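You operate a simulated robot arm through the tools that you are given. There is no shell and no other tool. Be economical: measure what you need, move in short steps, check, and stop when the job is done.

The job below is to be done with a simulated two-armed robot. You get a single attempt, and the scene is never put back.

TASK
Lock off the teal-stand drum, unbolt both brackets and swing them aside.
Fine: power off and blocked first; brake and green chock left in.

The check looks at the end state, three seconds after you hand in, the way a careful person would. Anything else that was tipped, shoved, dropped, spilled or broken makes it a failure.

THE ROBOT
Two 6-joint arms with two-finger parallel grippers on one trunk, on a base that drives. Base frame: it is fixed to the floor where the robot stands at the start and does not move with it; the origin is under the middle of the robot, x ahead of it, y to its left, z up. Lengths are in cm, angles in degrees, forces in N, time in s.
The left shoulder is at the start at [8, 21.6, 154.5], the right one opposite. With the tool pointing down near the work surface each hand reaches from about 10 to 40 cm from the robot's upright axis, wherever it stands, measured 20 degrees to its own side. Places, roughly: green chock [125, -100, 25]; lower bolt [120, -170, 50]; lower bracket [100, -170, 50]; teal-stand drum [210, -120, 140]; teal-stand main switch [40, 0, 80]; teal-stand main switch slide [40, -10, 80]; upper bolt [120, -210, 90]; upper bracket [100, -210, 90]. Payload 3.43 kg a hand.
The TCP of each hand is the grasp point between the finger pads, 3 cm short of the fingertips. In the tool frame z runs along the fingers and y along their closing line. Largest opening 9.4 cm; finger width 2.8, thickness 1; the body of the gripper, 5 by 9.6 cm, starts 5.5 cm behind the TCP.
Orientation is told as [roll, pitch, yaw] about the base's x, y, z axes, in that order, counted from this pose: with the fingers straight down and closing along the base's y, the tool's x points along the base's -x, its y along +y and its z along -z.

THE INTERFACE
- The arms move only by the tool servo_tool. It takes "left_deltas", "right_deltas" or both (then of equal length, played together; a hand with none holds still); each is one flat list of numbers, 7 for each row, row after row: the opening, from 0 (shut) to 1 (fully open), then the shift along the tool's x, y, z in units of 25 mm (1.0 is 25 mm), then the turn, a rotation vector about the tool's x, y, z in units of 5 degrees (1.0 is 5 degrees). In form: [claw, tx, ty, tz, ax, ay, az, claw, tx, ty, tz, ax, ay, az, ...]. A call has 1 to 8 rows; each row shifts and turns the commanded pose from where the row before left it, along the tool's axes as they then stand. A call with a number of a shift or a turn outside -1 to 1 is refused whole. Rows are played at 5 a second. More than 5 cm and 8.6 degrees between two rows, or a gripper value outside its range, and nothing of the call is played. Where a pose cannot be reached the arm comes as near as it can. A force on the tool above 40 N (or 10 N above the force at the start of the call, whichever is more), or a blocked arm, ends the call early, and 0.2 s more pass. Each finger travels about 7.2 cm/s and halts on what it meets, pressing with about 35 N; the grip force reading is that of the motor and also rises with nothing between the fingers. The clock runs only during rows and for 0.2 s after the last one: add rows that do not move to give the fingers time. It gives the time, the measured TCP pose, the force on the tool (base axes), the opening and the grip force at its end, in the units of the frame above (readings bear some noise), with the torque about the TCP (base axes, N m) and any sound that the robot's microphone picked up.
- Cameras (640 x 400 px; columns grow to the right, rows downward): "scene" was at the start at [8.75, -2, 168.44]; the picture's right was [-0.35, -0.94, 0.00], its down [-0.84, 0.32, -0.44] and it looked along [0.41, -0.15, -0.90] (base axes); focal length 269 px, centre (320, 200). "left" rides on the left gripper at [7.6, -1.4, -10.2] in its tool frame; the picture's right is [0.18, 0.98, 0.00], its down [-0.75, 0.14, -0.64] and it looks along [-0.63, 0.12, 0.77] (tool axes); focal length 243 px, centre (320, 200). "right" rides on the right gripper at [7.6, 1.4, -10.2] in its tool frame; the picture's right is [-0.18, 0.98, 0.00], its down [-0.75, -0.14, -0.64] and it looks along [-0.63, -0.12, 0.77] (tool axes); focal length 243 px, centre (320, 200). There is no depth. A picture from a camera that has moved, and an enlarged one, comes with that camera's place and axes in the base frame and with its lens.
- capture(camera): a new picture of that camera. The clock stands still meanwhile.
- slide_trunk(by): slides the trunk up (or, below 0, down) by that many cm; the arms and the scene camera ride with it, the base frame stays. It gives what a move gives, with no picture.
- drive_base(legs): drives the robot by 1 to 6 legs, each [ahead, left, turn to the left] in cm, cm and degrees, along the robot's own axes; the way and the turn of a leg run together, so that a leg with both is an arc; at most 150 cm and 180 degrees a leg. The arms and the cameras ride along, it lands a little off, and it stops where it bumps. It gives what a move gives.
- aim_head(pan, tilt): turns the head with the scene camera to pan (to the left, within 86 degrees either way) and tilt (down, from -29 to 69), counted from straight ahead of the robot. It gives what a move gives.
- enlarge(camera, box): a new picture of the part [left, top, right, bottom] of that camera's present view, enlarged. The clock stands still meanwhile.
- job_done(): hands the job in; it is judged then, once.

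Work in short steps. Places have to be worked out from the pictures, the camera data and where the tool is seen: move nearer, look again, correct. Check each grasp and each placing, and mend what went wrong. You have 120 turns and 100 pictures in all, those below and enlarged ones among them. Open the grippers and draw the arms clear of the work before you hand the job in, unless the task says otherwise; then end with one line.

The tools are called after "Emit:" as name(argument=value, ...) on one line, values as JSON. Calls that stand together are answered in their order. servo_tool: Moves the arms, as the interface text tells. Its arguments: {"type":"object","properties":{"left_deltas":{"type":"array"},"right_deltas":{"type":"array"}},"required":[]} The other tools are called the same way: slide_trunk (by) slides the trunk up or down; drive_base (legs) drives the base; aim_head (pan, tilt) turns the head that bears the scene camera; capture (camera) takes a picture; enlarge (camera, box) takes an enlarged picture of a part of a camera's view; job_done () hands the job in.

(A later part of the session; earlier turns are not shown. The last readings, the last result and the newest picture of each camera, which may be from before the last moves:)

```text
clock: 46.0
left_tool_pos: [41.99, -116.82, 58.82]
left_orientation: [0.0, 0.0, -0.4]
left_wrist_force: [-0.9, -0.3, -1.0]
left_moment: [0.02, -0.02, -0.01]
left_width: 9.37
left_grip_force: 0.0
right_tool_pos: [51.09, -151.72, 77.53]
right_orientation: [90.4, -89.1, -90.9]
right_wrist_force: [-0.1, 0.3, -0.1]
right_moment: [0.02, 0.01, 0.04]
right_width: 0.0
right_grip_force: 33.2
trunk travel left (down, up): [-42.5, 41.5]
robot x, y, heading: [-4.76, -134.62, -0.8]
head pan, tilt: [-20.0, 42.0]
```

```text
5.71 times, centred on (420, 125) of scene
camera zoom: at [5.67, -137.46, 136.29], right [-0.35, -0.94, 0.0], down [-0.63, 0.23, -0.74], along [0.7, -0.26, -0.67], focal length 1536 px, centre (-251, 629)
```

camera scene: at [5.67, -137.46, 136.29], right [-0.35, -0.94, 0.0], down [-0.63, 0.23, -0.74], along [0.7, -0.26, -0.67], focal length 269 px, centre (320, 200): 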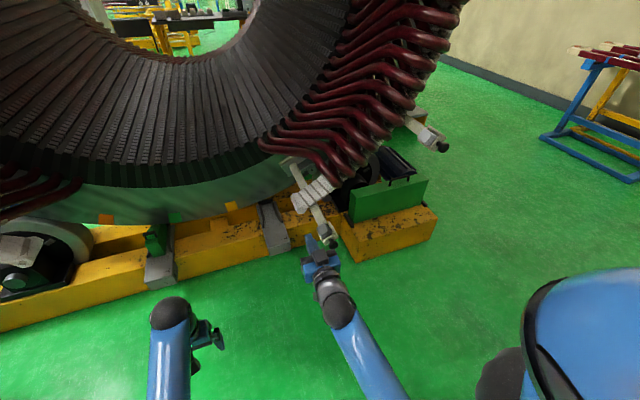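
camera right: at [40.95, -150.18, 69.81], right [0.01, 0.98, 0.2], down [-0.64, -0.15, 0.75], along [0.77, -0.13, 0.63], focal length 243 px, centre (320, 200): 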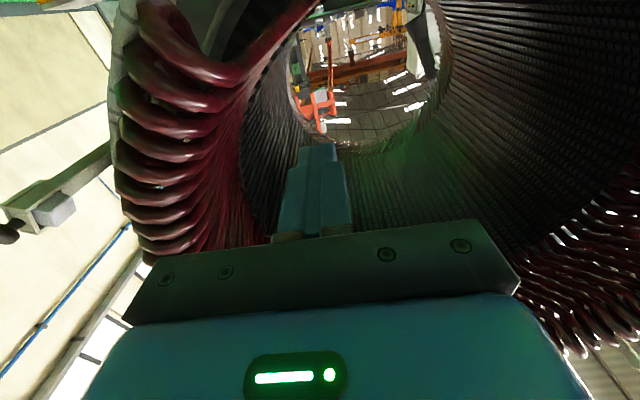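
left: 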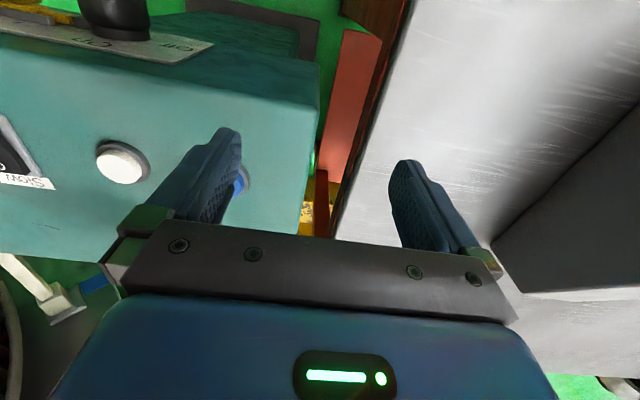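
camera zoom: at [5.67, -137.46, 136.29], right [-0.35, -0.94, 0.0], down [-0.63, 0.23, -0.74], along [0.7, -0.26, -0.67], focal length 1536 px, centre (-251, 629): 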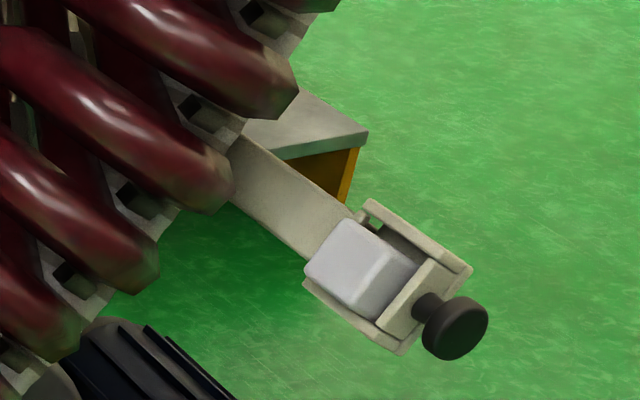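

There is a slotted hex bolt at the drum face beside the bracket base, at about [115,-174,54]. I pull the right hand back and roll it, then reposition so that the left wrist camera can look closely.

Emit:
servo_tool(right_deltas=[0, 0, 0, -1, 0, 0, 1, 0, 0, 0, -1, 0, 0, 1, 0, 0, 0, -1, 0, 0, 1, 0, 0, 0, -1, 0, 0, 1, 0, 0, 0, -1, 0, 0, 1, 0, 0, 0, -1, 0, 0, 1, 0, 0, 0, -1, 0, 0, 1, 0, 0, 0, -1, 0, 0, 1], left_deltas=[1, 0, 0, -1, 0, 0, 0, 1, 0, 0, -1, 0, 0, 0, 1, 0, 0, -1, 0, 0, 0, 1, 0, 0, -1, 0, 0, 0, 1, 0, 0, -1, 0, 0, 0, 1, 0, 0, 0, 0, 0, 0, 1, 0, 0, 0, 0, 0, 0, 1, 0, 0, 0, 0, 0, 0])

Emit:
drive_base(legs=[[0, -48, 0], [25, 0, 0]])

Emit:
aim_head(pan=0, tilt=45)

Emit:
capture(camera="left")

Emit:
capture(camera="scene")

```text
clock: 47.8
left_tool_pos: [43.13, -116.84, 64.12]
left_orientation: [-0.1, -0.2, -0.3]
left_wrist_force: [0.0, -0.1, 0.6]
left_moment: [-0.01, 0.01, 0.0]
left_width: 9.38
left_grip_force: 0.1
left hand out of reach, approached as far as the arm can: row 3, 4, 5
right_tool_pos: [31.38, -151.72, 77.55]
right_orientation: [90.1, -49.0, -90.3]
right_wrist_force: [0.3, -0.2, -0.1]
right_moment: [-0.01, 0.0, 0.01]
right_width: 0.0
right_grip_force: 32.6
trunk travel left (down, up): [-42.5, 41.5]
robot x, y, heading: [-5.11, -134.56, -0.2]
head pan, tilt: [-20.0, 42.0]
```

```text
clock: 52.1
left_tool_pos: [67.93, -164.47, 64.04]
left_orientation: [0.0, -0.3, 0.3]
left_wrist_force: [0.0, -0.5, -0.2]
left_moment: [0.01, 0.0, 0.01]
left_width: 9.37
left_grip_force: 0.0
right_tool_pos: [56.34, -199.24, 77.51]
right_orientation: [89.9, -49.0, -89.9]
right_wrist_force: [0.4, -0.2, 0.5]
right_moment: [0.03, 0.0, -0.01]
right_width: 0.0
right_grip_force: 33.5
trunk travel left (down, up): [-42.5, 41.5]
robot x, y, heading: [19.89, -182.38, 0.1]
head pan, tilt: [-20.0, 42.0]
```

```text
clock: 52.9
left_tool_pos: [67.86, -164.48, 64.03]
left_orientation: [0.0, -0.2, 0.3]
left_wrist_force: [-0.4, 0.2, 0.6]
left_moment: [0.0, 0.0, 0.0]
left_width: 9.43
left_grip_force: 0.1
right_tool_pos: [56.35, -199.35, 77.57]
right_orientation: [90.0, -49.0, -89.8]
right_wrist_force: [-0.5, 0.0, 0.5]
right_moment: [-0.02, 0.03, 0.04]
right_width: 0.03
right_grip_force: 33.4
trunk travel left (down, up): [-42.5, 41.5]
robot x, y, heading: [19.8, -182.81, 0.1]
head pan, tilt: [0.0, 45.0]
```

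```text
66 pictures are left
camera left: at [60.2, -165.95, 74.26], right [-0.19, 0.98, 0.0], down [0.75, 0.14, 0.65], along [0.63, 0.12, -0.76], focal length 243 px, centre (320, 200)
```

left: 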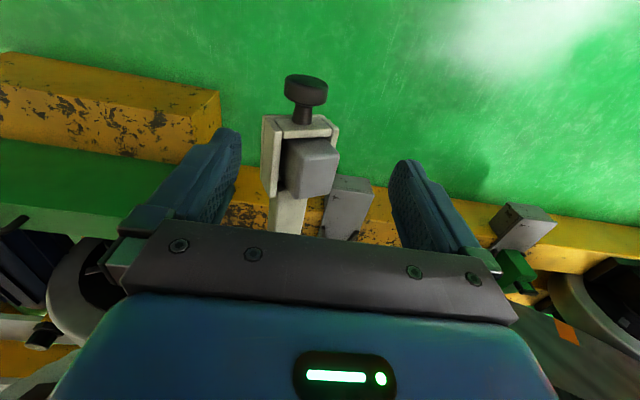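

```text
65 pictures are left
camera scene: at [30.92, -182.6, 135.85], right [0.0, -1.0, 0.0], down [-0.71, 0.0, -0.71], along [0.71, 0.0, -0.71], focal length 269 px, centre (320, 200)
```

scene: 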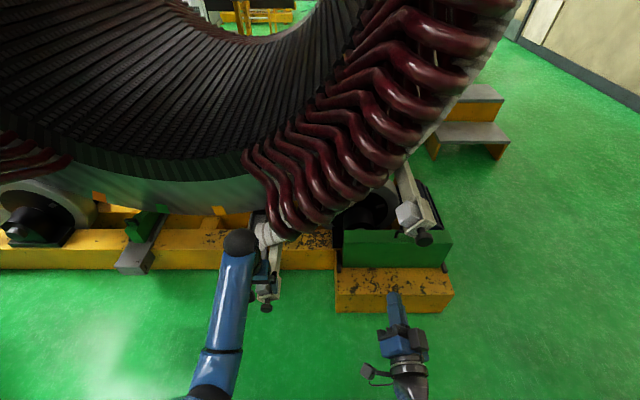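

That view is blocked by the gripper itself. I'll use the right wrist camera from the left side of the bracket: drive back and left, and complete the roll.

Emit:
drive_base(legs=[[-20, 0, 0], [0, 49, 0]])

Emit:
servo_tool(right_deltas=[0, 0, 0, 0, 0, 0, 1, 0, 0, 0, 0, 0, 0, 1, 0, 0, 0, 0, 0, 0, 1, 0, 0, 0, 0, 0, 0, 1, 0, 0, 0, 0, 0, 0, 1, 0, 0, 0, 0, 0, 0, 1, 0, 0, 0, 0, 0, 0, 1, 0, 0, 0, 0, 0, 0, 1])

Emit:
servo_tool(right_deltas=[0, 0, -1, 0, 0, 0, 1, 0, 0, -1, 0, 0, 0, 0.8, 0, 0, -1, 0, 0, 0, 0, 0, 0, -1, 1, 0, 0, 0, 0, 0, -1, 1, 0, 0, 0, 0, 0, -1, 1, 0, 0, 0, 0, 0, 0, 1, 0, 0, 0, 0, 0, 0, 1, 0, 0, 0])

Emit:
capture(camera="right")

```text
clock: 57.1
left_tool_pos: [48.0, -113.96, 63.98]
left_orientation: [0.0, -0.3, 0.0]
left_wrist_force: [1.1, -0.4, 0.7]
left_moment: [0.0, 0.01, 0.03]
left_width: 9.41
left_grip_force: 0.1
right_tool_pos: [36.4, -148.85, 77.38]
right_orientation: [90.0, -49.0, -90.2]
right_wrist_force: [0.8, -1.1, -0.1]
right_moment: [-0.01, -0.01, 0.03]
right_width: 0.0
right_grip_force: 32.8
trunk travel left (down, up): [-42.5, 41.5]
robot x, y, heading: [-0.23, -132.11, -0.1]
head pan, tilt: [0.0, 45.0]
```

```text
clock: 58.9
left_tool_pos: [47.97, -113.91, 64.0]
left_orientation: [0.0, -0.2, -0.1]
left_wrist_force: [-0.2, 0.2, -1.0]
left_moment: [0.01, 0.01, 0.01]
left_width: 9.44
left_grip_force: 0.0
right_tool_pos: [36.32, -148.74, 77.45]
right_orientation: [90.0, -8.9, -90.1]
right_wrist_force: [0.3, 0.9, 1.1]
right_moment: [0.01, 0.03, 0.02]
right_width: 0.0
right_grip_force: 32.6
trunk travel left (down, up): [-42.5, 41.5]
robot x, y, heading: [-0.34, -132.21, 0.1]
head pan, tilt: [0.0, 45.0]
```

```text
clock: 60.7
left_tool_pos: [48.0, -113.9, 64.11]
left_orientation: [0.0, -0.3, -0.1]
left_wrist_force: [0.6, 1.3, -0.1]
left_moment: [-0.01, -0.02, 0.02]
left_width: 9.4
left_grip_force: 0.1
right_tool_pos: [48.79, -149.44, 62.35]
right_orientation: [90.0, 0.0, -90.1]
right_wrist_force: [0.5, -0.1, -0.3]
right_moment: [0.01, 0.0, -0.01]
right_width: 0.03
right_grip_force: 33.1
trunk travel left (down, up): [-42.5, 41.5]
robot x, y, heading: [0.14, -131.85, -0.1]
head pan, tilt: [0.0, 45.0]
```

```text
64 pictures are left
camera right: at [38.58, -141.81, 63.84], right [0.0, -0.18, 0.98], down [-0.64, -0.75, -0.14], along [0.77, -0.63, -0.12], focal length 243 px, centre (320, 200)
```

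right: 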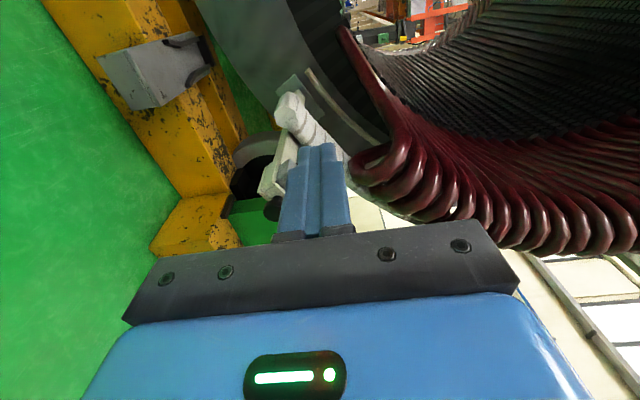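

I drive 25 cm ahead for a closer wrist view, the hand staying left of the bracket.

Emit:
drive_base(legs=[[25, 0, 0]])

Emit:
capture(camera="right")

Emit:
aim_head(pan=-30, tilt=45)

Emit:
capture(camera="scene")

```text
clock: 62.5
left_tool_pos: [72.79, -113.88, 64.02]
left_orientation: [0.0, -0.2, -0.1]
left_wrist_force: [0.9, -0.5, 0.0]
left_moment: [-0.04, 0.03, 0.01]
left_width: 9.4
left_grip_force: 0.0
right_tool_pos: [73.64, -149.32, 62.41]
right_orientation: [90.0, -0.1, -90.0]
right_wrist_force: [-0.1, -0.6, -0.1]
right_moment: [0.01, 0.01, 0.04]
right_width: 0.0
right_grip_force: 32.3
trunk travel left (down, up): [-42.5, 41.5]
robot x, y, heading: [24.44, -132.1, 0.0]
head pan, tilt: [0.0, 45.0]
```

```text
63 pictures are left
camera right: at [63.33, -141.76, 63.85], right [0.0, -0.18, 0.98], down [-0.64, -0.75, -0.14], along [0.77, -0.63, -0.12], focal length 243 px, centre (320, 200)
```

right: 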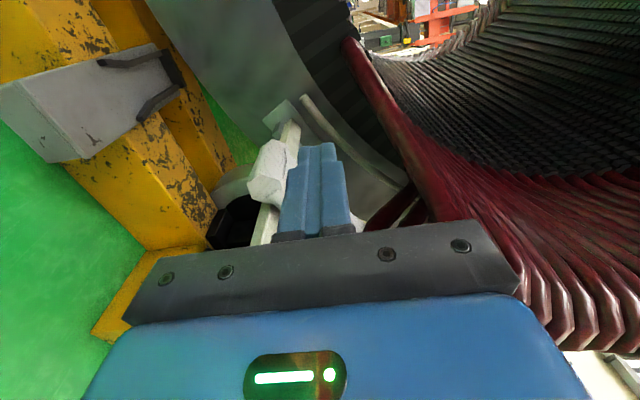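

```text
clock: 63.4
left_tool_pos: [72.8, -114.08, 63.95]
left_orientation: [0.0, -0.3, 0.1]
left_wrist_force: [-0.3, -1.0, 0.7]
left_moment: [-0.01, 0.02, 0.0]
left_width: 9.4
left_grip_force: 0.0
right_tool_pos: [73.57, -149.34, 62.41]
right_orientation: [89.9, -0.1, -90.1]
right_wrist_force: [0.0, 0.2, 0.0]
right_moment: [0.0, -0.01, -0.02]
right_width: 0.03
right_grip_force: 33.1
trunk travel left (down, up): [-42.5, 41.5]
robot x, y, heading: [24.72, -131.97, -0.0]
head pan, tilt: [-30.0, 45.0]
```

```text
62 pictures are left
camera scene: at [34.59, -135.97, 135.85], right [-0.5, -0.87, 0.0], down [-0.61, 0.35, -0.71], along [0.61, -0.35, -0.71], focal length 269 px, centre (320, 200)
```

scene: 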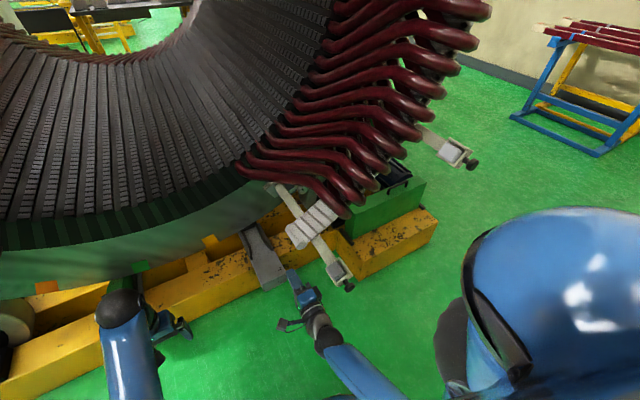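

The fingers hide the bolt; I raise the hand 10 cm and move 13 cm right so the mount shows clear above the fingers.

Emit:
servo_tool(right_deltas=[0, 0, 1, 0, 0, 0, 0, 0, 0, 1, 0, 0, 0, 0, 0, -1, 1, 0, 0, 0, 0, 0, -1, 1, 0, 0, 0, 0, 0, -1, 0, 0, 0, 0, 0, 0, -1, 0, 0, 0, 0, 0, 0, -1, 0, 0, 0, 0, 0])

Emit:
capture(camera="right")

Emit:
enlarge(camera="right", box=[180, 60, 340, 210])

```text
clock: 65.0
left_tool_pos: [72.68, -113.85, 64.04]
left_orientation: [0.0, -0.2, 0.0]
left_wrist_force: [-0.7, -0.7, -0.3]
left_moment: [0.05, 0.02, 0.01]
left_width: 9.41
left_grip_force: 0.1
right_tool_pos: [73.44, -160.75, 71.26]
right_orientation: [89.9, 0.0, -90.0]
right_wrist_force: [-0.3, -0.7, 0.2]
right_moment: [0.0, 0.0, 0.0]
right_width: 0.0
right_grip_force: 32.5
right hand out of reach, approached as far as the arm can: row 4
trunk travel left (down, up): [-42.5, 41.5]
robot x, y, heading: [24.54, -132.13, 0.1]
head pan, tilt: [-30.0, 45.0]
```

```text
61 pictures are left
camera right: at [63.18, -153.14, 72.6], right [0.0, -0.18, 0.98], down [-0.64, -0.75, -0.14], along [0.77, -0.63, -0.12], focal length 243 px, centre (320, 200)
```

right: 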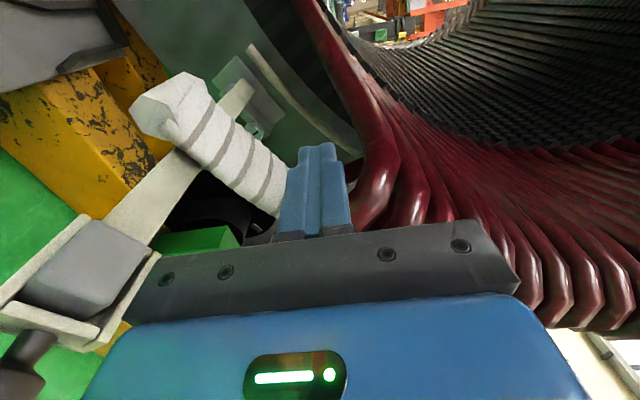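

```text
2.67 times, centred on (260, 135) of right
camera zoom: at [63.18, -153.14, 72.6], right [0.0, -0.18, 0.98], down [-0.64, -0.75, -0.14], along [0.77, -0.63, -0.12], focal length 647 px, centre (480, 373)
```

zoom: 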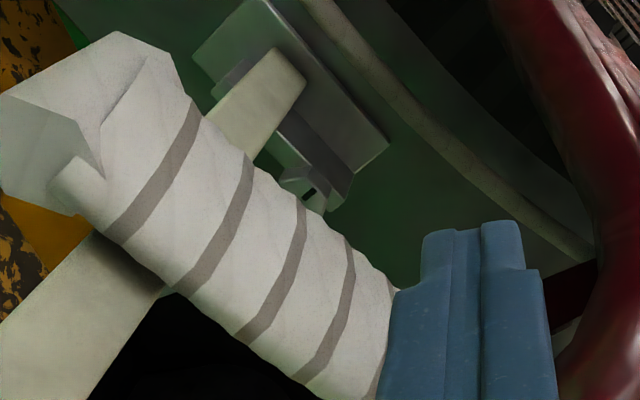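

The bolt sits at about [115.5,-174,53.5], just outside (below) the ring. I'll view it from below the bracket: back up, lower the hand, shift right, come in again.

Emit:
drive_base(legs=[[-25, 0, 0]])

Emit:
servo_tool(right_deltas=[0, 0, -1, 0, 0, 0, 0, 0, 0, -1, 0, 0, 0, 0, 0, 0, -1, 0, 0, 0, 0, 0, 0, -1, 0, 0, 0, 0, 0, 0, -1, 0, 0, 0, 0, 0, 0, -1, 0, 0, 0, 0, 0, 0, -1, 0, 0, 0, 0, 0, 0, -1, 0, 0, 0, 0])

Emit:
servo_tool(right_deltas=[0, 0, -1, 0, 0, 0, 0, 0, 0, -1, 0, 0, 0, 0])

Emit:
drive_base(legs=[[0, -14, 0], [26, 0, 0]])

Emit:
capture(camera="right")

```text
clock: 66.8
left_tool_pos: [47.69, -113.87, 64.02]
left_orientation: [0.1, -0.3, 0.1]
left_wrist_force: [0.2, 0.2, -0.2]
left_moment: [-0.03, 0.04, 0.01]
left_width: 9.39
left_grip_force: 0.0
right_tool_pos: [48.66, -160.42, 71.16]
right_orientation: [90.1, 0.0, -89.8]
right_wrist_force: [0.3, 0.0, -0.3]
right_moment: [0.0, -0.01, -0.02]
right_width: 0.0
right_grip_force: 33.3
trunk travel left (down, up): [-42.5, 41.5]
robot x, y, heading: [-0.22, -132.32, 0.5]
head pan, tilt: [-30.0, 45.0]
```

```text
clock: 68.7
left_tool_pos: [47.62, -113.74, 64.08]
left_orientation: [0.1, -0.3, 0.2]
left_wrist_force: [-0.2, 0.2, 0.0]
left_moment: [0.01, -0.02, -0.02]
left_width: 9.39
left_grip_force: 0.1
right_tool_pos: [48.62, -160.64, 51.24]
right_orientation: [90.0, 0.0, -89.9]
right_wrist_force: [-0.1, 0.1, 0.1]
right_moment: [0.01, -0.03, 0.02]
right_width: 0.02
right_grip_force: 33.1
trunk travel left (down, up): [-42.5, 41.5]
robot x, y, heading: [-0.49, -131.84, 0.1]
head pan, tilt: [-30.0, 45.0]
```

```text
clock: 69.2
left_tool_pos: [47.64, -113.76, 64.11]
left_orientation: [-0.1, -0.2, 0.1]
left_wrist_force: [0.5, 0.3, 0.1]
left_moment: [-0.02, 0.01, 0.03]
left_width: 9.39
left_grip_force: 0.0
right_tool_pos: [48.42, -160.55, 46.12]
right_orientation: [89.8, -0.1, -89.7]
right_wrist_force: [0.5, -0.1, 0.0]
right_moment: [0.0, -0.01, -0.01]
right_width: 0.0
right_grip_force: 33.3
trunk travel left (down, up): [-42.5, 41.5]
robot x, y, heading: [-0.41, -132.19, 0.1]
head pan, tilt: [-30.0, 45.0]
```

```text
clock: 72.0
left_tool_pos: [73.25, -127.59, 63.97]
left_orientation: [0.1, -0.2, 0.3]
left_wrist_force: [-0.2, 0.9, 0.1]
left_moment: [-0.02, 0.02, -0.01]
left_width: 9.39
left_grip_force: 0.1
right_tool_pos: [74.24, -174.3, 46.04]
right_orientation: [89.9, 0.0, -89.9]
right_wrist_force: [0.5, 0.2, -0.4]
right_moment: [-0.01, 0.01, -0.01]
right_width: 0.04
right_grip_force: 33.0
trunk travel left (down, up): [-42.5, 41.5]
robot x, y, heading: [25.35, -146.19, -0.0]
head pan, tilt: [-30.0, 45.0]
```

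```text
59 pictures are left
camera right: at [63.9, -166.78, 47.53], right [0.0, -0.18, 0.98], down [-0.64, -0.76, -0.14], along [0.77, -0.63, -0.12], focal length 243 px, centre (320, 200)
```

right: 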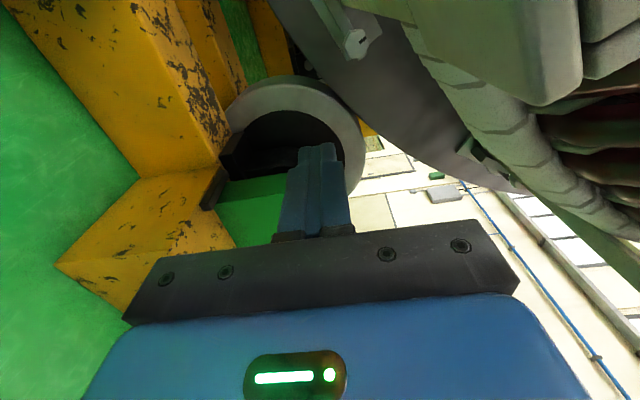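

Clear view of the bolt from below, even the upper one. I enlarge both.

Emit:
enlarge(camera="right", box=[280, 0, 440, 100])

Emit:
enlarge(camera="right", box=[420, 110, 580, 210])

```text
4.00 times, centred on (360, 50) of right
camera zoom: at [63.9, -166.78, 47.53], right [0.0, -0.18, 0.98], down [-0.64, -0.76, -0.14], along [0.77, -0.63, -0.12], focal length 970 px, centre (160, 800)
```

zoom: 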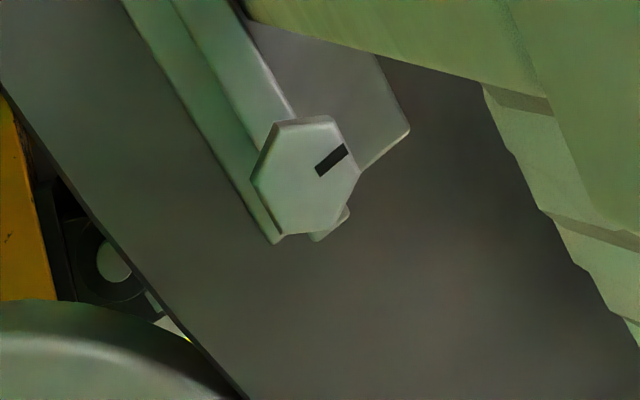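

```text
4.00 times, centred on (500, 160) of right
camera zoom: at [63.9, -166.78, 47.53], right [0.0, -0.18, 0.98], down [-0.64, -0.76, -0.14], along [0.77, -0.63, -0.12], focal length 970 px, centre (-400, 360)
```

zoom: 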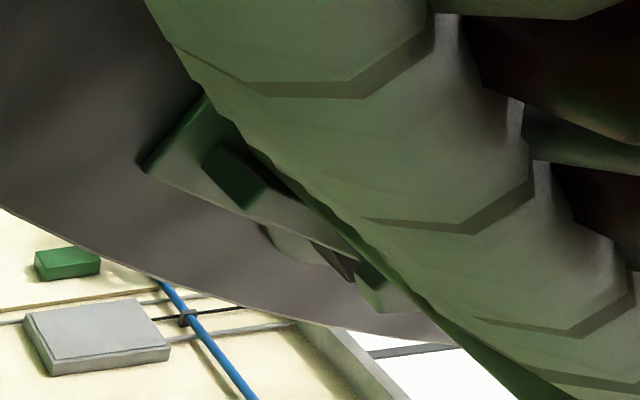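

The bolt head is a ~4.3 cm hex at [114,-174,52.6], with flats facing ±y and about 4 cm clear of the ring edge. I'll back off, tuck the left arm, roll the right hand so it closes along y, and tilt it 20° upward so its back clears the ring.

Emit:
drive_base(legs=[[-25, 0, 0]])

Emit:
servo_tool(right_deltas=[0, 0, 0, 0, 0, 0, -1, 0, 0, 0, 0, 0, 0, -1, 0, 0, 0, 0, 0, 0, -1, 0, 0, 0, 0, 0, 0, -1, 0, 0, 0, 0, 0, 0, -1, 0, 0, 0, 0, 0, 0, -1, 0, 0, 0, 0, 0, 0, -1, 0, 0, 0, 0, 0, 0, -1], left_deltas=[1, 1, 1, 0, 0, 0, 0, 1, 1, 1, 0, 0, 0, 0, 1, 1, 1, 0, 0, 0, 0, 1, 1, 1, 0, 0, 0, 0, 1, 1, 1, 0, 0, 0, 0, 1, 1, 1, 0, 0, 0, 0, 1, 1, 0, 0, 0, 0, 0, 1, 1, 0, 0, 0, 0, 0])

Emit:
servo_tool(right_deltas=[0, 0, 0, 0, 0, 0, -1, 0, 0, 0, 0, 0, 0, -1, 0, 0, 0, 0, 0, 0, -1, 0, 0, 0, 0, 0, 0, -1, 0, 0, 0, 0, 0, 0, -1, 0, 0, 0, 0, 0, 0, -1, 0, 0, 0, 0, 0, 0, -1, 0, 0, 0, 0, 0, 0, -1])

Emit:
servo_tool(right_deltas=[0.3, 0, 0, 0, 0, 0, -1, 0.66, 0, 0, 0, 0, 0, -1, 0.66, 0, 0, 0, 0, -1, 0, 0.66, 0, 0, 0, 0, -1, 0, 0.66, 0, 0, 0, 0, -1, 0, 0.66, 0, 0, 0, 0, -1, 0])

```text
clock: 73.8
left_tool_pos: [48.4, -127.72, 63.97]
left_orientation: [0.1, -0.2, 0.1]
left_wrist_force: [0.1, -0.6, 1.1]
left_moment: [0.03, -0.01, 0.01]
left_width: 9.36
left_grip_force: 0.1
right_tool_pos: [49.16, -174.55, 46.04]
right_orientation: [90.0, 0.0, -89.9]
right_wrist_force: [-0.1, 0.0, 0.1]
right_moment: [-0.01, 0.02, 0.01]
right_width: 0.0
right_grip_force: 32.8
trunk travel left (down, up): [-42.5, 41.5]
robot x, y, heading: [0.31, -145.94, 0.5]
head pan, tilt: [-30.0, 45.0]
```

```text
clock: 75.6
left_tool_pos: [28.61, -112.71, 63.06]
left_orientation: [0.0, -0.3, 0.1]
left_wrist_force: [-0.4, -0.5, -1.0]
left_moment: [0.01, -0.01, 0.0]
left_width: 9.41
left_grip_force: 0.1
left hand out of reach, approached as far as the arm can: row 1, 2
right_tool_pos: [49.2, -174.36, 46.22]
right_orientation: [90.0, -40.0, -89.9]
right_wrist_force: [-0.1, 0.8, -0.4]
right_moment: [0.04, 0.0, 0.0]
right_width: 0.02
right_grip_force: 33.3
trunk travel left (down, up): [-42.5, 41.5]
robot x, y, heading: [0.31, -146.2, -0.1]
head pan, tilt: [-30.0, 45.0]
```

```text
clock: 77.4
left_tool_pos: [28.69, -112.84, 63.02]
left_orientation: [0.1, -0.2, 0.1]
left_wrist_force: [-0.1, 0.4, -0.2]
left_moment: [-0.03, -0.01, 0.01]
left_width: 9.41
left_grip_force: 0.0
right_tool_pos: [49.19, -174.56, 46.15]
right_orientation: [89.7, -80.1, -89.7]
right_wrist_force: [-0.5, 0.0, -0.4]
right_moment: [0.03, -0.01, -0.02]
right_width: 0.0
right_grip_force: 33.3
trunk travel left (down, up): [-42.5, 41.5]
robot x, y, heading: [0.61, -146.15, 0.2]
head pan, tilt: [-30.0, 45.0]
```

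```text
clock: 78.8
left_tool_pos: [28.75, -112.73, 62.95]
left_orientation: [0.0, -0.3, 0.2]
left_wrist_force: [0.5, -0.9, -0.1]
left_moment: [-0.04, -0.01, 0.01]
left_width: 9.4
left_grip_force: 0.1
right_tool_pos: [47.65, -174.49, 51.31]
right_orientation: [-180.0, -70.1, -180.0]
right_wrist_force: [1.1, 0.9, 0.3]
right_moment: [0.01, 0.02, 0.0]
right_width: 6.19
right_grip_force: 0.1
right hand out of reach, approached as far as the arm can: row 4, 5, 6
trunk travel left (down, up): [-42.5, 41.5]
robot x, y, heading: [0.51, -145.95, -0.1]
head pan, tilt: [-30.0, 45.0]
```

The tilt is set. I lower the trunk 18 cm so the arm has better reach forward at bolt height.

Emit:
slide_trunk(by=-18)

Emit:
servo_tool(right_deltas=[0.66, -0.94, 0, 0.34, 0, 0, 0, 0.66, -0.94, 0, 0.34, 0, 0, 0, 0.66, -0.94, 0, 0.34, 0, 0, 0, 0.66, -0.94, 0, 0.34, 0, 0, 0, 0.66, -0.94, 0, 0.34, 0, 0, 0, 0.66, -0.94, 0, 0.34, 0, 0, 0, 0.66, -0.7, 0, 0.26, 0, 0, 0])

```text
clock: 80.8
left_tool_pos: [28.56, -112.78, 44.98]
left_orientation: [0.0, -0.2, 0.2]
left_wrist_force: [0.3, -0.3, -0.7]
left_moment: [0.03, 0.01, 0.01]
left_width: 9.39
left_grip_force: 0.0
right_tool_pos: [47.67, -174.46, 33.29]
right_orientation: [-180.0, -69.9, -179.9]
right_wrist_force: [-0.3, 0.4, -0.1]
right_moment: [-0.03, 0.01, 0.01]
right_width: 6.21
right_grip_force: 0.0
trunk travel left (down, up): [-24.5, 59.5]
robot x, y, heading: [0.69, -145.9, 0.2]
head pan, tilt: [-30.0, 45.0]
```

```text
clock: 82.4
left_tool_pos: [28.66, -112.81, 44.87]
left_orientation: [0.1, -0.2, 0.2]
left_wrist_force: [-0.5, -0.5, -0.5]
left_moment: [-0.03, 0.01, 0.0]
left_width: 9.38
left_grip_force: 0.1
right_tool_pos: [47.52, -174.6, 50.22]
right_orientation: [179.9, -70.1, -179.8]
right_wrist_force: [-0.1, -0.3, -0.3]
right_moment: [0.02, 0.01, -0.02]
right_width: 6.21
right_grip_force: 0.2
trunk travel left (down, up): [-24.5, 59.5]
robot x, y, heading: [0.31, -146.22, 0.1]
head pan, tilt: [-30.0, 45.0]
```

Now I shift the hand 19 cm left in the robot frame while driving the robot 19 cm right, so the forearm comes in from the right of the bracket; then ahead.

Emit:
servo_tool(right_deltas=[0.66, 0, 1, 0, 0, 0, 0, 0.66, 0, 1, 0, 0, 0, 0, 0.66, 0, 1, 0, 0, 0, 0, 0.66, 0, 1, 0, 0, 0, 0, 0.66, 0, 1, 0, 0, 0, 0, 0.66, 0, 1, 0, 0, 0, 0, 0.66, 0, 1, 0, 0, 0, 0, 0.66, 0, 0.6, 0, 0, 0, 0])

Emit:
drive_base(legs=[[0, -19, 0], [40, 0, 0]])

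Emit:
capture(camera="right")

Emit:
aim_head(pan=5, tilt=30)

Emit:
capture(camera="scene")

```text
clock: 84.2
left_tool_pos: [28.79, -112.67, 45.09]
left_orientation: [-0.1, -0.2, 0.2]
left_wrist_force: [-0.6, 0.5, 0.4]
left_moment: [-0.01, 0.02, -0.02]
left_width: 9.42
left_grip_force: 0.0
right_tool_pos: [46.87, -170.78, 51.1]
right_orientation: [-179.7, -70.1, -179.9]
right_wrist_force: [-0.3, -0.4, -1.1]
right_moment: [0.01, -0.06, 0.01]
right_width: 6.18
right_grip_force: 0.0
right hand out of reach, approached as far as the arm can: row 2, 3, 4, 5, 6, 7, 8
trunk travel left (down, up): [-24.5, 59.5]
robot x, y, heading: [0.54, -146.03, 0.0]
head pan, tilt: [-30.0, 45.0]
```

```text
clock: 87.9
left_tool_pos: [68.25, -131.55, 44.98]
left_orientation: [0.1, -0.2, 0.4]
left_wrist_force: [0.8, -0.9, -0.7]
left_moment: [0.0, 0.04, -0.04]
left_width: 9.4
left_grip_force: 0.0
right_tool_pos: [86.66, -189.39, 51.09]
right_orientation: [-179.7, -70.2, -179.7]
right_wrist_force: [0.5, 0.7, -0.3]
right_moment: [-0.04, 0.01, 0.04]
right_width: 6.21
right_grip_force: 0.1
trunk travel left (down, up): [-24.5, 59.5]
robot x, y, heading: [39.9, -164.84, 0.2]
head pan, tilt: [-30.0, 45.0]
```

```text
56 pictures are left
camera right: at [79.61, -188.2, 40.41], right [-0.07, 0.98, 0.17], down [-0.86, -0.15, 0.49], along [0.51, -0.11, 0.85], focal length 243 px, centre (320, 200)
```

right: 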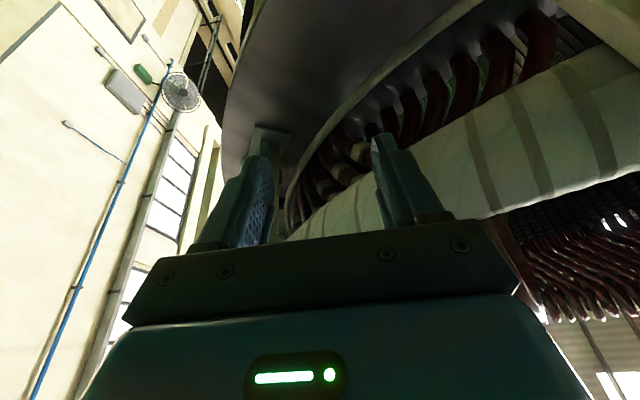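

```text
clock: 88.9
left_tool_pos: [68.29, -131.54, 44.97]
left_orientation: [-0.1, -0.2, 0.4]
left_wrist_force: [-0.1, -0.5, 0.2]
left_moment: [0.01, 0.01, -0.01]
left_width: 9.39
left_grip_force: 0.1
right_tool_pos: [86.72, -189.48, 51.09]
right_orientation: [-179.7, -70.1, -179.7]
right_wrist_force: [-0.4, 0.1, 0.3]
right_moment: [0.01, 0.0, -0.02]
right_width: 6.22
right_grip_force: 0.0
trunk travel left (down, up): [-24.5, 59.5]
robot x, y, heading: [40.06, -164.64, 0.4]
head pan, tilt: [5.0, 30.0]
```

```text
55 pictures are left
camera scene: at [52.05, -163.87, 120.11], right [0.09, -1.0, 0.0], down [-0.5, -0.05, -0.87], along [0.86, 0.08, -0.5], focal length 269 px, centre (320, 200)
```

scene: 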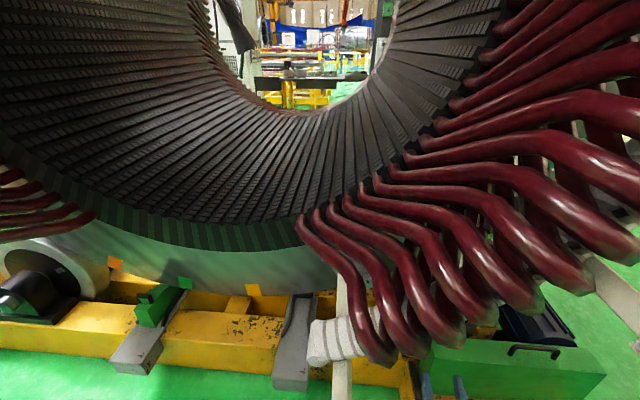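

The arm couldn't swing so close to the body; further forward it should. I test with forward steps and see where it goes.

Emit:
servo_tool(right_deltas=[0.66, 0.17, 0, 0.47, 0, 0, 0])

```text
clock: 89.3
left_tool_pos: [68.22, -131.48, 44.94]
left_orientation: [0.1, -0.2, 0.4]
left_wrist_force: [-0.3, -0.5, 0.6]
left_moment: [-0.02, -0.01, 0.0]
left_width: 9.4
left_grip_force: 0.0
right_tool_pos: [87.91, -189.57, 51.2]
right_orientation: [-179.6, -70.1, -179.7]
right_wrist_force: [0.2, 0.1, 0.1]
right_moment: [0.0, 0.0, -0.01]
right_width: 6.21
right_grip_force: 0.0
trunk travel left (down, up): [-24.5, 59.5]
robot x, y, heading: [40.32, -164.93, 0.4]
head pan, tilt: [5.0, 30.0]
```

Commands start from the actual pose. I go left 15 cm with a little forward.

Emit:
servo_tool(right_deltas=[0.66, 0.2, 0.3, 0.56, 0, 0, 0, 0.66, 0.1, 0.8, 0.28, 0, 0, 0, 0.66, 0.1, 1, 0.28, 0, 0, 0, 0.66, 0.1, 1, 0.28, 0, 0, 0, 0.66, 0.1, 1, 0.28, 0, 0, 0, 0.66, 0, 1, 0, 0, 0, 0, 0.66, 0, 1, 0, 0, 0, 0])

Emit:
capture(camera="right")

```text
clock: 90.9
left_tool_pos: [68.28, -131.56, 45.01]
left_orientation: [0.0, -0.2, 0.5]
left_wrist_force: [-0.3, 0.1, -0.7]
left_moment: [-0.03, -0.01, 0.02]
left_width: 9.39
left_grip_force: 0.1
right_tool_pos: [89.97, -189.45, 52.24]
right_orientation: [-179.4, -70.2, -179.6]
right_wrist_force: [0.2, -0.2, 0.0]
right_moment: [0.02, -0.06, 0.0]
right_width: 6.18
right_grip_force: 0.0
right hand out of reach, approached as far as the arm can: row 1, 2, 3, 4, 5, 6, 7
trunk travel left (down, up): [-24.5, 59.5]
robot x, y, heading: [40.01, -164.92, 0.2]
head pan, tilt: [5.0, 30.0]
```

```text
54 pictures are left
camera right: at [82.91, -188.22, 41.6], right [-0.08, 0.98, 0.17], down [-0.86, -0.15, 0.49], along [0.51, -0.11, 0.85], focal length 243 px, centre (320, 200)
```

right: 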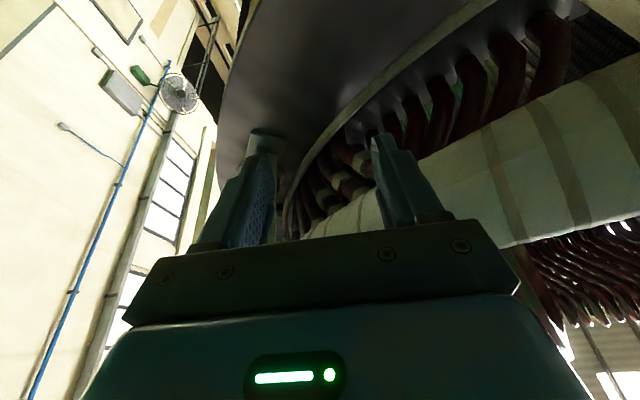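

The arm is joint-limited here; a lower trunk should help. I back off, lower 20 cm and raise the hand again.

Emit:
drive_base(legs=[[-25, 0, 0]])

Emit:
slide_trunk(by=-20)

Emit:
servo_tool(right_deltas=[0.66, -0.94, 0, 0.34, 0, 0, 0, 0.66, -0.94, 0, 0.34, 0, 0, 0, 0.66, -0.94, 0, 0.34, 0, 0, 0, 0.66, -0.94, 0, 0.34, 0, 0, 0, 0.66, -0.94, 0, 0.34, 0, 0, 0, 0.66, -0.94, 0, 0.34, 0, 0, 0, 0.66, -0.94, 0, 0.34, 0, 0, 0, 0.66, -0.94, 0, 0.34, 0, 0, 0])

Emit:
servo_tool(right_deltas=[0.66, 0.34, 0, 0.94, 0, 0, 0, 0.66, 0.34, 0, 0.94, 0, 0, 0, 0.66, 0, 1, 0, 0, 0, 0, 0.66, 0, 1, 0, 0, 0, 0, 0.66, 0, 1, 0, 0, 0, 0, 0.66, 0, 1, 0, 0, 0, 0, 0.66, 0, 1, 0, 0, 0, 0])

```text
clock: 92.7
left_tool_pos: [42.92, -131.54, 45.07]
left_orientation: [-0.1, -0.3, 1.0]
left_wrist_force: [-0.4, 0.8, 0.1]
left_moment: [0.03, -0.01, 0.01]
left_width: 9.38
left_grip_force: 0.0
right_tool_pos: [65.03, -189.26, 52.33]
right_orientation: [-179.3, -70.1, -179.1]
right_wrist_force: [0.4, 0.0, 0.7]
right_moment: [-0.02, -0.01, 0.0]
right_width: 6.17
right_grip_force: 0.0
trunk travel left (down, up): [-24.5, 59.5]
robot x, y, heading: [15.24, -165.21, 0.8]
head pan, tilt: [5.0, 30.0]
```

```text
clock: 94.9
left_tool_pos: [42.61, -131.42, 25.77]
left_orientation: [-0.8, -1.4, 0.9]
left_wrist_force: [0.1, 0.0, -1.0]
left_moment: [0.0, 0.05, 0.01]
left_width: 9.41
left_grip_force: 0.0
right_tool_pos: [64.67, -188.79, 38.24]
right_orientation: [-175.9, -64.8, 177.8]
right_wrist_force: [-0.7, -0.8, 0.6]
right_moment: [0.02, 0.03, -0.01]
right_width: 6.19
right_grip_force: 0.1
trunk travel left (down, up): [-4.5, 79.5]
robot x, y, heading: [15.39, -165.09, 1.1]
head pan, tilt: [5.0, 30.0]
```

```text
clock: 96.7
left_tool_pos: [42.86, -131.59, 24.91]
left_orientation: [0.0, -0.1, 1.0]
left_wrist_force: [-0.4, 0.4, -0.8]
left_moment: [0.0, -0.01, 0.01]
left_width: 9.42
left_grip_force: 0.0
right_tool_pos: [65.24, -189.05, 52.4]
right_orientation: [-179.4, -70.2, -179.1]
right_wrist_force: [-0.4, 0.5, -0.2]
right_moment: [-0.01, 0.0, 0.01]
right_width: 6.2
right_grip_force: 0.0
trunk travel left (down, up): [-4.5, 79.5]
robot x, y, heading: [15.05, -165.11, 0.8]
head pan, tilt: [5.0, 30.0]
```

```text
clock: 98.3
left_tool_pos: [42.85, -131.61, 24.96]
left_orientation: [0.0, -0.2, 0.9]
left_wrist_force: [0.8, -0.2, -0.5]
left_moment: [-0.03, -0.01, -0.02]
left_width: 9.41
left_grip_force: 0.1
right_tool_pos: [69.74, -176.4, 52.2]
right_orientation: [-179.3, -70.1, -178.9]
right_wrist_force: [0.1, 0.4, 0.5]
right_moment: [0.0, -0.02, 0.02]
right_width: 6.2
right_grip_force: 0.0
trunk travel left (down, up): [-4.5, 79.5]
robot x, y, heading: [14.98, -165.14, 1.0]
head pan, tilt: [5.0, 30.0]
```

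Works now. I correct the heading, lower slightly, and drive forward 30 cm beneath the ring, then check the camera.

Emit:
servo_tool(right_deltas=[0.66, 0.56, 0, -0.2, 0, 0, 0])

Emit:
drive_base(legs=[[0, 0, -1], [27, 0, 0]])

Emit:
capture(camera="right")

Emit:
aim_head(pan=-5, tilt=50)

Emit:
capture(camera="scene")

```text
clock: 98.7
left_tool_pos: [42.89, -131.57, 25.04]
left_orientation: [0.0, -0.3, 1.1]
left_wrist_force: [0.1, 0.0, 0.7]
left_moment: [0.01, -0.02, -0.02]
left_width: 9.4
left_grip_force: 0.0
right_tool_pos: [69.86, -176.48, 50.82]
right_orientation: [-179.6, -70.1, -179.0]
right_wrist_force: [0.4, 0.8, 0.5]
right_moment: [0.02, 0.04, -0.02]
right_width: 6.22
right_grip_force: 0.0
trunk travel left (down, up): [-4.5, 79.5]
robot x, y, heading: [14.69, -165.14, 1.0]
head pan, tilt: [5.0, 30.0]
```

```text
clock: 100.9
left_tool_pos: [69.94, -132.07, 25.01]
left_orientation: [0.1, -0.2, -0.2]
left_wrist_force: [0.6, 0.3, 0.1]
left_moment: [0.01, 0.0, 0.03]
left_width: 9.39
left_grip_force: 0.1
right_tool_pos: [96.15, -177.7, 50.8]
right_orientation: [-179.4, -70.2, 179.9]
right_wrist_force: [0.2, -0.6, -0.6]
right_moment: [-0.01, 0.0, -0.02]
right_width: 6.2
right_grip_force: 0.1
trunk travel left (down, up): [-4.5, 79.5]
robot x, y, heading: [41.75, -165.11, -0.3]
head pan, tilt: [5.0, 30.0]
```

```text
53 pictures are left
camera right: at [89.05, -176.34, 40.04], right [-0.07, 0.98, 0.17], down [-0.86, -0.14, 0.49], along [0.51, -0.11, 0.85], focal length 243 px, centre (320, 200)
```

right: 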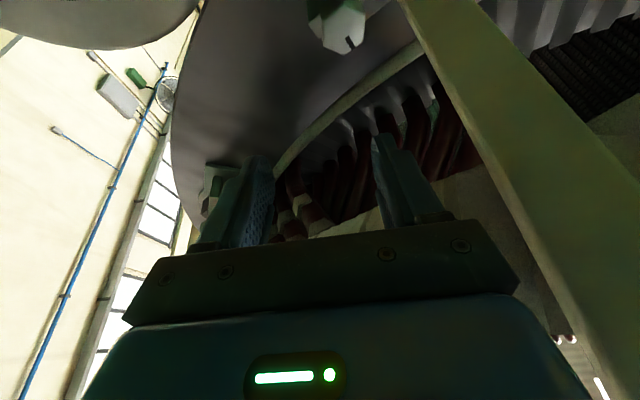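

```text
clock: 101.7
left_tool_pos: [70.07, -132.11, 24.96]
left_orientation: [0.0, -0.1, -0.2]
left_wrist_force: [-0.4, -0.2, -0.3]
left_moment: [-0.01, 0.0, 0.0]
left_width: 9.42
left_grip_force: 0.1
right_tool_pos: [96.03, -177.73, 50.75]
right_orientation: [-179.4, -70.2, 179.8]
right_wrist_force: [-0.2, 0.5, -0.4]
right_moment: [0.06, -0.06, -0.01]
right_width: 6.16
right_grip_force: 0.0
trunk travel left (down, up): [-4.5, 79.5]
robot x, y, heading: [41.55, -165.2, -0.5]
head pan, tilt: [-5.0, 50.0]
```

```text
52 pictures are left
camera scene: at [52.07, -165.77, 97.16], right [-0.09, -1.0, 0.0], down [-0.76, 0.07, -0.64], along [0.64, -0.06, -0.77], focal length 269 px, centre (320, 200)
```

scene: 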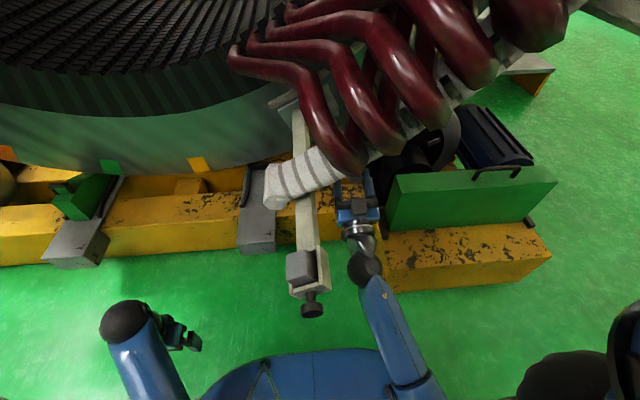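

Bolt face refined to [116.7,-174.4,52.9]. I advance the arm 11 cm and shift 3.3 cm left, 1.3 up, then look again.

Emit:
servo_tool(right_deltas=[0.66, 0.34, 0, 0.94, 0, 0, 0, 0.66, 0.34, 0, 0.94, 0, 0, 0, 0.66, 0.2, 0.3, 1.0, 0, 0, 0, 0.66, 0.2, 0.5, 1.0, 0, 0, 0, 0.66, 0, 0.5, 0, 0, 0, 0])

Emit:
capture(camera="right")

Emit:
enlarge(camera="scene", box=[250, 80, 410, 240])

```text
clock: 102.9
left_tool_pos: [69.94, -132.22, 24.99]
left_orientation: [0.1, -0.2, -0.2]
left_wrist_force: [0.3, 0.0, 0.6]
left_moment: [-0.02, 0.01, -0.01]
left_width: 9.39
left_grip_force: 0.0
right_tool_pos: [106.18, -174.3, 51.52]
right_orientation: [-179.2, -70.2, 179.7]
right_wrist_force: [0.5, 0.2, 0.4]
right_moment: [0.04, -0.03, 0.0]
right_width: 6.2
right_grip_force: 0.1
trunk travel left (down, up): [-4.5, 79.5]
robot x, y, heading: [41.52, -165.17, 0.1]
head pan, tilt: [-5.0, 50.0]
```

```text
51 pictures are left
camera right: at [99.08, -173.01, 40.85], right [-0.07, 0.98, 0.17], down [-0.86, -0.14, 0.49], along [0.51, -0.11, 0.85], focal length 243 px, centre (320, 200)
```

right: 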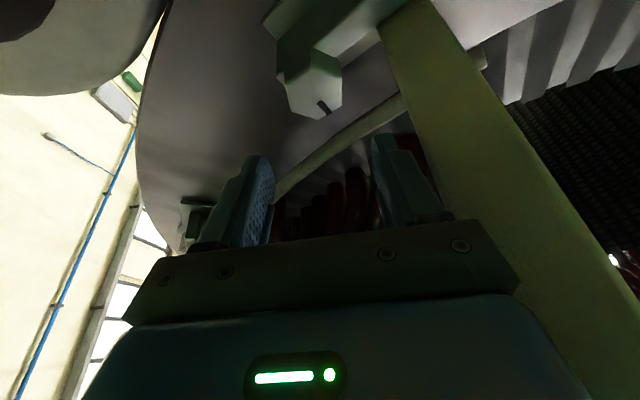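

```text
2.50 times, centred on (330, 160) of scene
camera zoom: at [52.07, -165.76, 97.16], right [-0.09, -1.0, 0.0], down [-0.76, 0.07, -0.64], along [0.64, -0.06, -0.77], focal length 672 px, centre (295, 300)
```

zoom: 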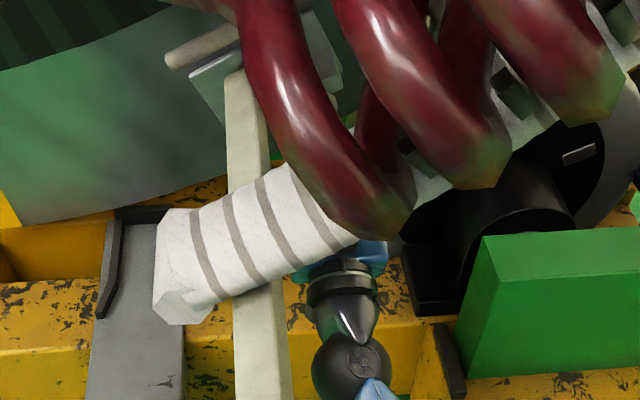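

Bolt is exactly in line. I advance the remaining ~8.5 cm in four small rows, force watched.

Emit:
servo_tool(right_deltas=[0.66, 0.25, 0, 0.85, 0, 0, 0, 0.66, 0.25, 0, 0.85, 0, 0, 0, 0.66, 0.25, 0, 0.85, 0, 0, 0, 0.66, 0.25, 0, 0.75, 0, 0, 0])

Emit:
capture(camera="right")

```text
clock: 103.9
left_tool_pos: [69.94, -132.1, 24.97]
left_orientation: [0.0, -0.3, -0.2]
left_wrist_force: [0.4, 0.0, -0.8]
left_moment: [-0.02, -0.03, 0.01]
left_width: 9.41
left_grip_force: 0.0
right_tool_pos: [114.74, -174.16, 52.03]
right_orientation: [-179.4, -70.2, 179.8]
right_wrist_force: [-0.1, 1.3, -0.3]
right_moment: [-0.01, -0.03, -0.01]
right_width: 6.21
right_grip_force: 0.0
trunk travel left (down, up): [-4.5, 79.5]
robot x, y, heading: [41.33, -164.93, -0.1]
head pan, tilt: [-5.0, 50.0]
```

```text
49 pictures are left
camera right: at [107.65, -172.94, 41.27], right [-0.07, 0.98, 0.17], down [-0.86, -0.15, 0.49], along [0.51, -0.11, 0.85], focal length 243 px, centre (320, 200)
```

right: 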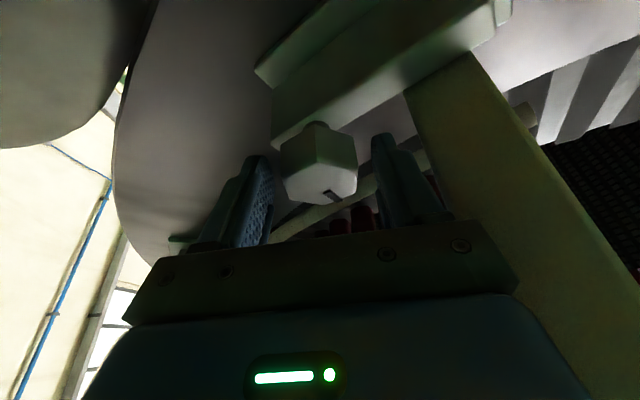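

The hex is between the fingers. I go 0.7 cm deeper and close.

Emit:
servo_tool(right_deltas=[0.66, 0.1, 0, 0.26, 0, 0, 0, 0.5, 0, 0, 0, 0, 0, 0, 0.4, 0, 0, 0, 0, 0, 0, 0.25, 0, 0, 0, 0, 0, 0, 0.1, 0, 0, 0, 0, 0, 0, 0.1, 0, 0, 0, 0, 0, 0])

Emit:
capture(camera="right")

```text
clock: 105.3
left_tool_pos: [69.91, -132.16, 25.14]
left_orientation: [0.0, -0.3, -0.2]
left_wrist_force: [0.4, -0.1, 0.3]
left_moment: [-0.01, -0.01, 0.01]
left_width: 9.41
left_grip_force: 0.0
right_tool_pos: [115.24, -174.35, 51.93]
right_orientation: [-179.3, -70.2, 179.5]
right_wrist_force: [-25.1, -1.0, -0.9]
right_moment: [-0.04, -0.7, -0.96]
right_width: 4.57
right_grip_force: 44.7
trunk travel left (down, up): [-4.5, 79.5]
robot x, y, heading: [41.15, -164.94, 0.1]
head pan, tilt: [-5.0, 50.0]
```

```text
48 pictures are left
camera right: at [108.21, -172.98, 41.39], right [-0.07, 0.98, 0.17], down [-0.86, -0.14, 0.49], along [0.51, -0.11, 0.86], focal length 243 px, centre (320, 200)
```

right: 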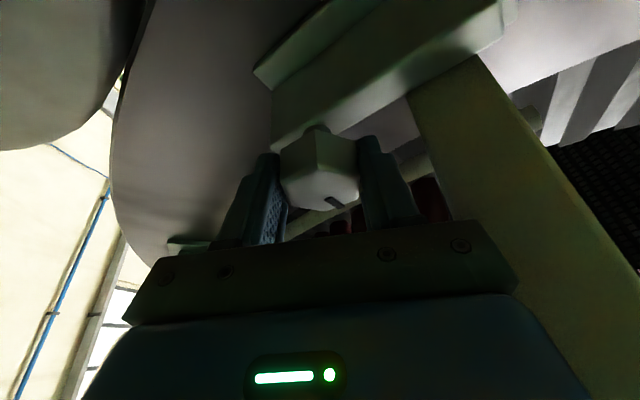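

Gripped at 4.6 cm, pressing a bit in x. I ease back slightly and turn 30° counter-clockwise about the bolt axis.

Emit:
servo_tool(right_deltas=[0.1, -0.04, 0, -0.12, 0, 0, 0, 0.1, 0, -0.03, 0, -0.34, 0, -0.94, 0.1, 0, -0.03, 0, -0.34, 0, -0.94, 0.1, 0, -0.03, 0, -0.34, 0, -0.94, 0.1, 0, -0.03, 0, -0.34, 0, -0.94])

Emit:
capture(camera="right")

```text
clock: 106.5
left_tool_pos: [69.84, -132.1, 24.99]
left_orientation: [0.0, -0.2, -0.1]
left_wrist_force: [-0.2, 0.3, 0.2]
left_moment: [0.0, -0.01, -0.03]
left_width: 9.4
left_grip_force: 0.1
right_tool_pos: [115.29, -174.5, 52.07]
right_orientation: [-132.7, -61.8, 136.6]
right_wrist_force: [34.3, 4.2, 17.0]
right_moment: [0.05, -0.32, -1.01]
right_width: 4.57
right_grip_force: 45.3
trunk travel left (down, up): [-4.5, 79.5]
robot x, y, heading: [41.24, -164.98, -0.2]
head pan, tilt: [-5.0, 50.0]
```

```text
47 pictures are left
camera right: at [108.21, -176.98, 41.58], right [-0.07, 0.98, -0.18], down [-0.86, 0.03, 0.51], along [0.5, 0.19, 0.84], focal length 243 px, centre (320, 200)
```

right: 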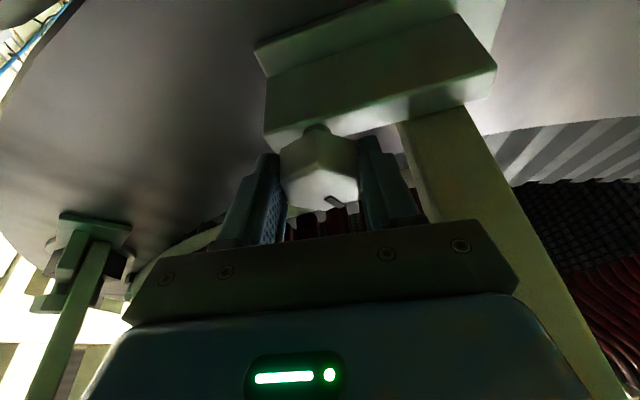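

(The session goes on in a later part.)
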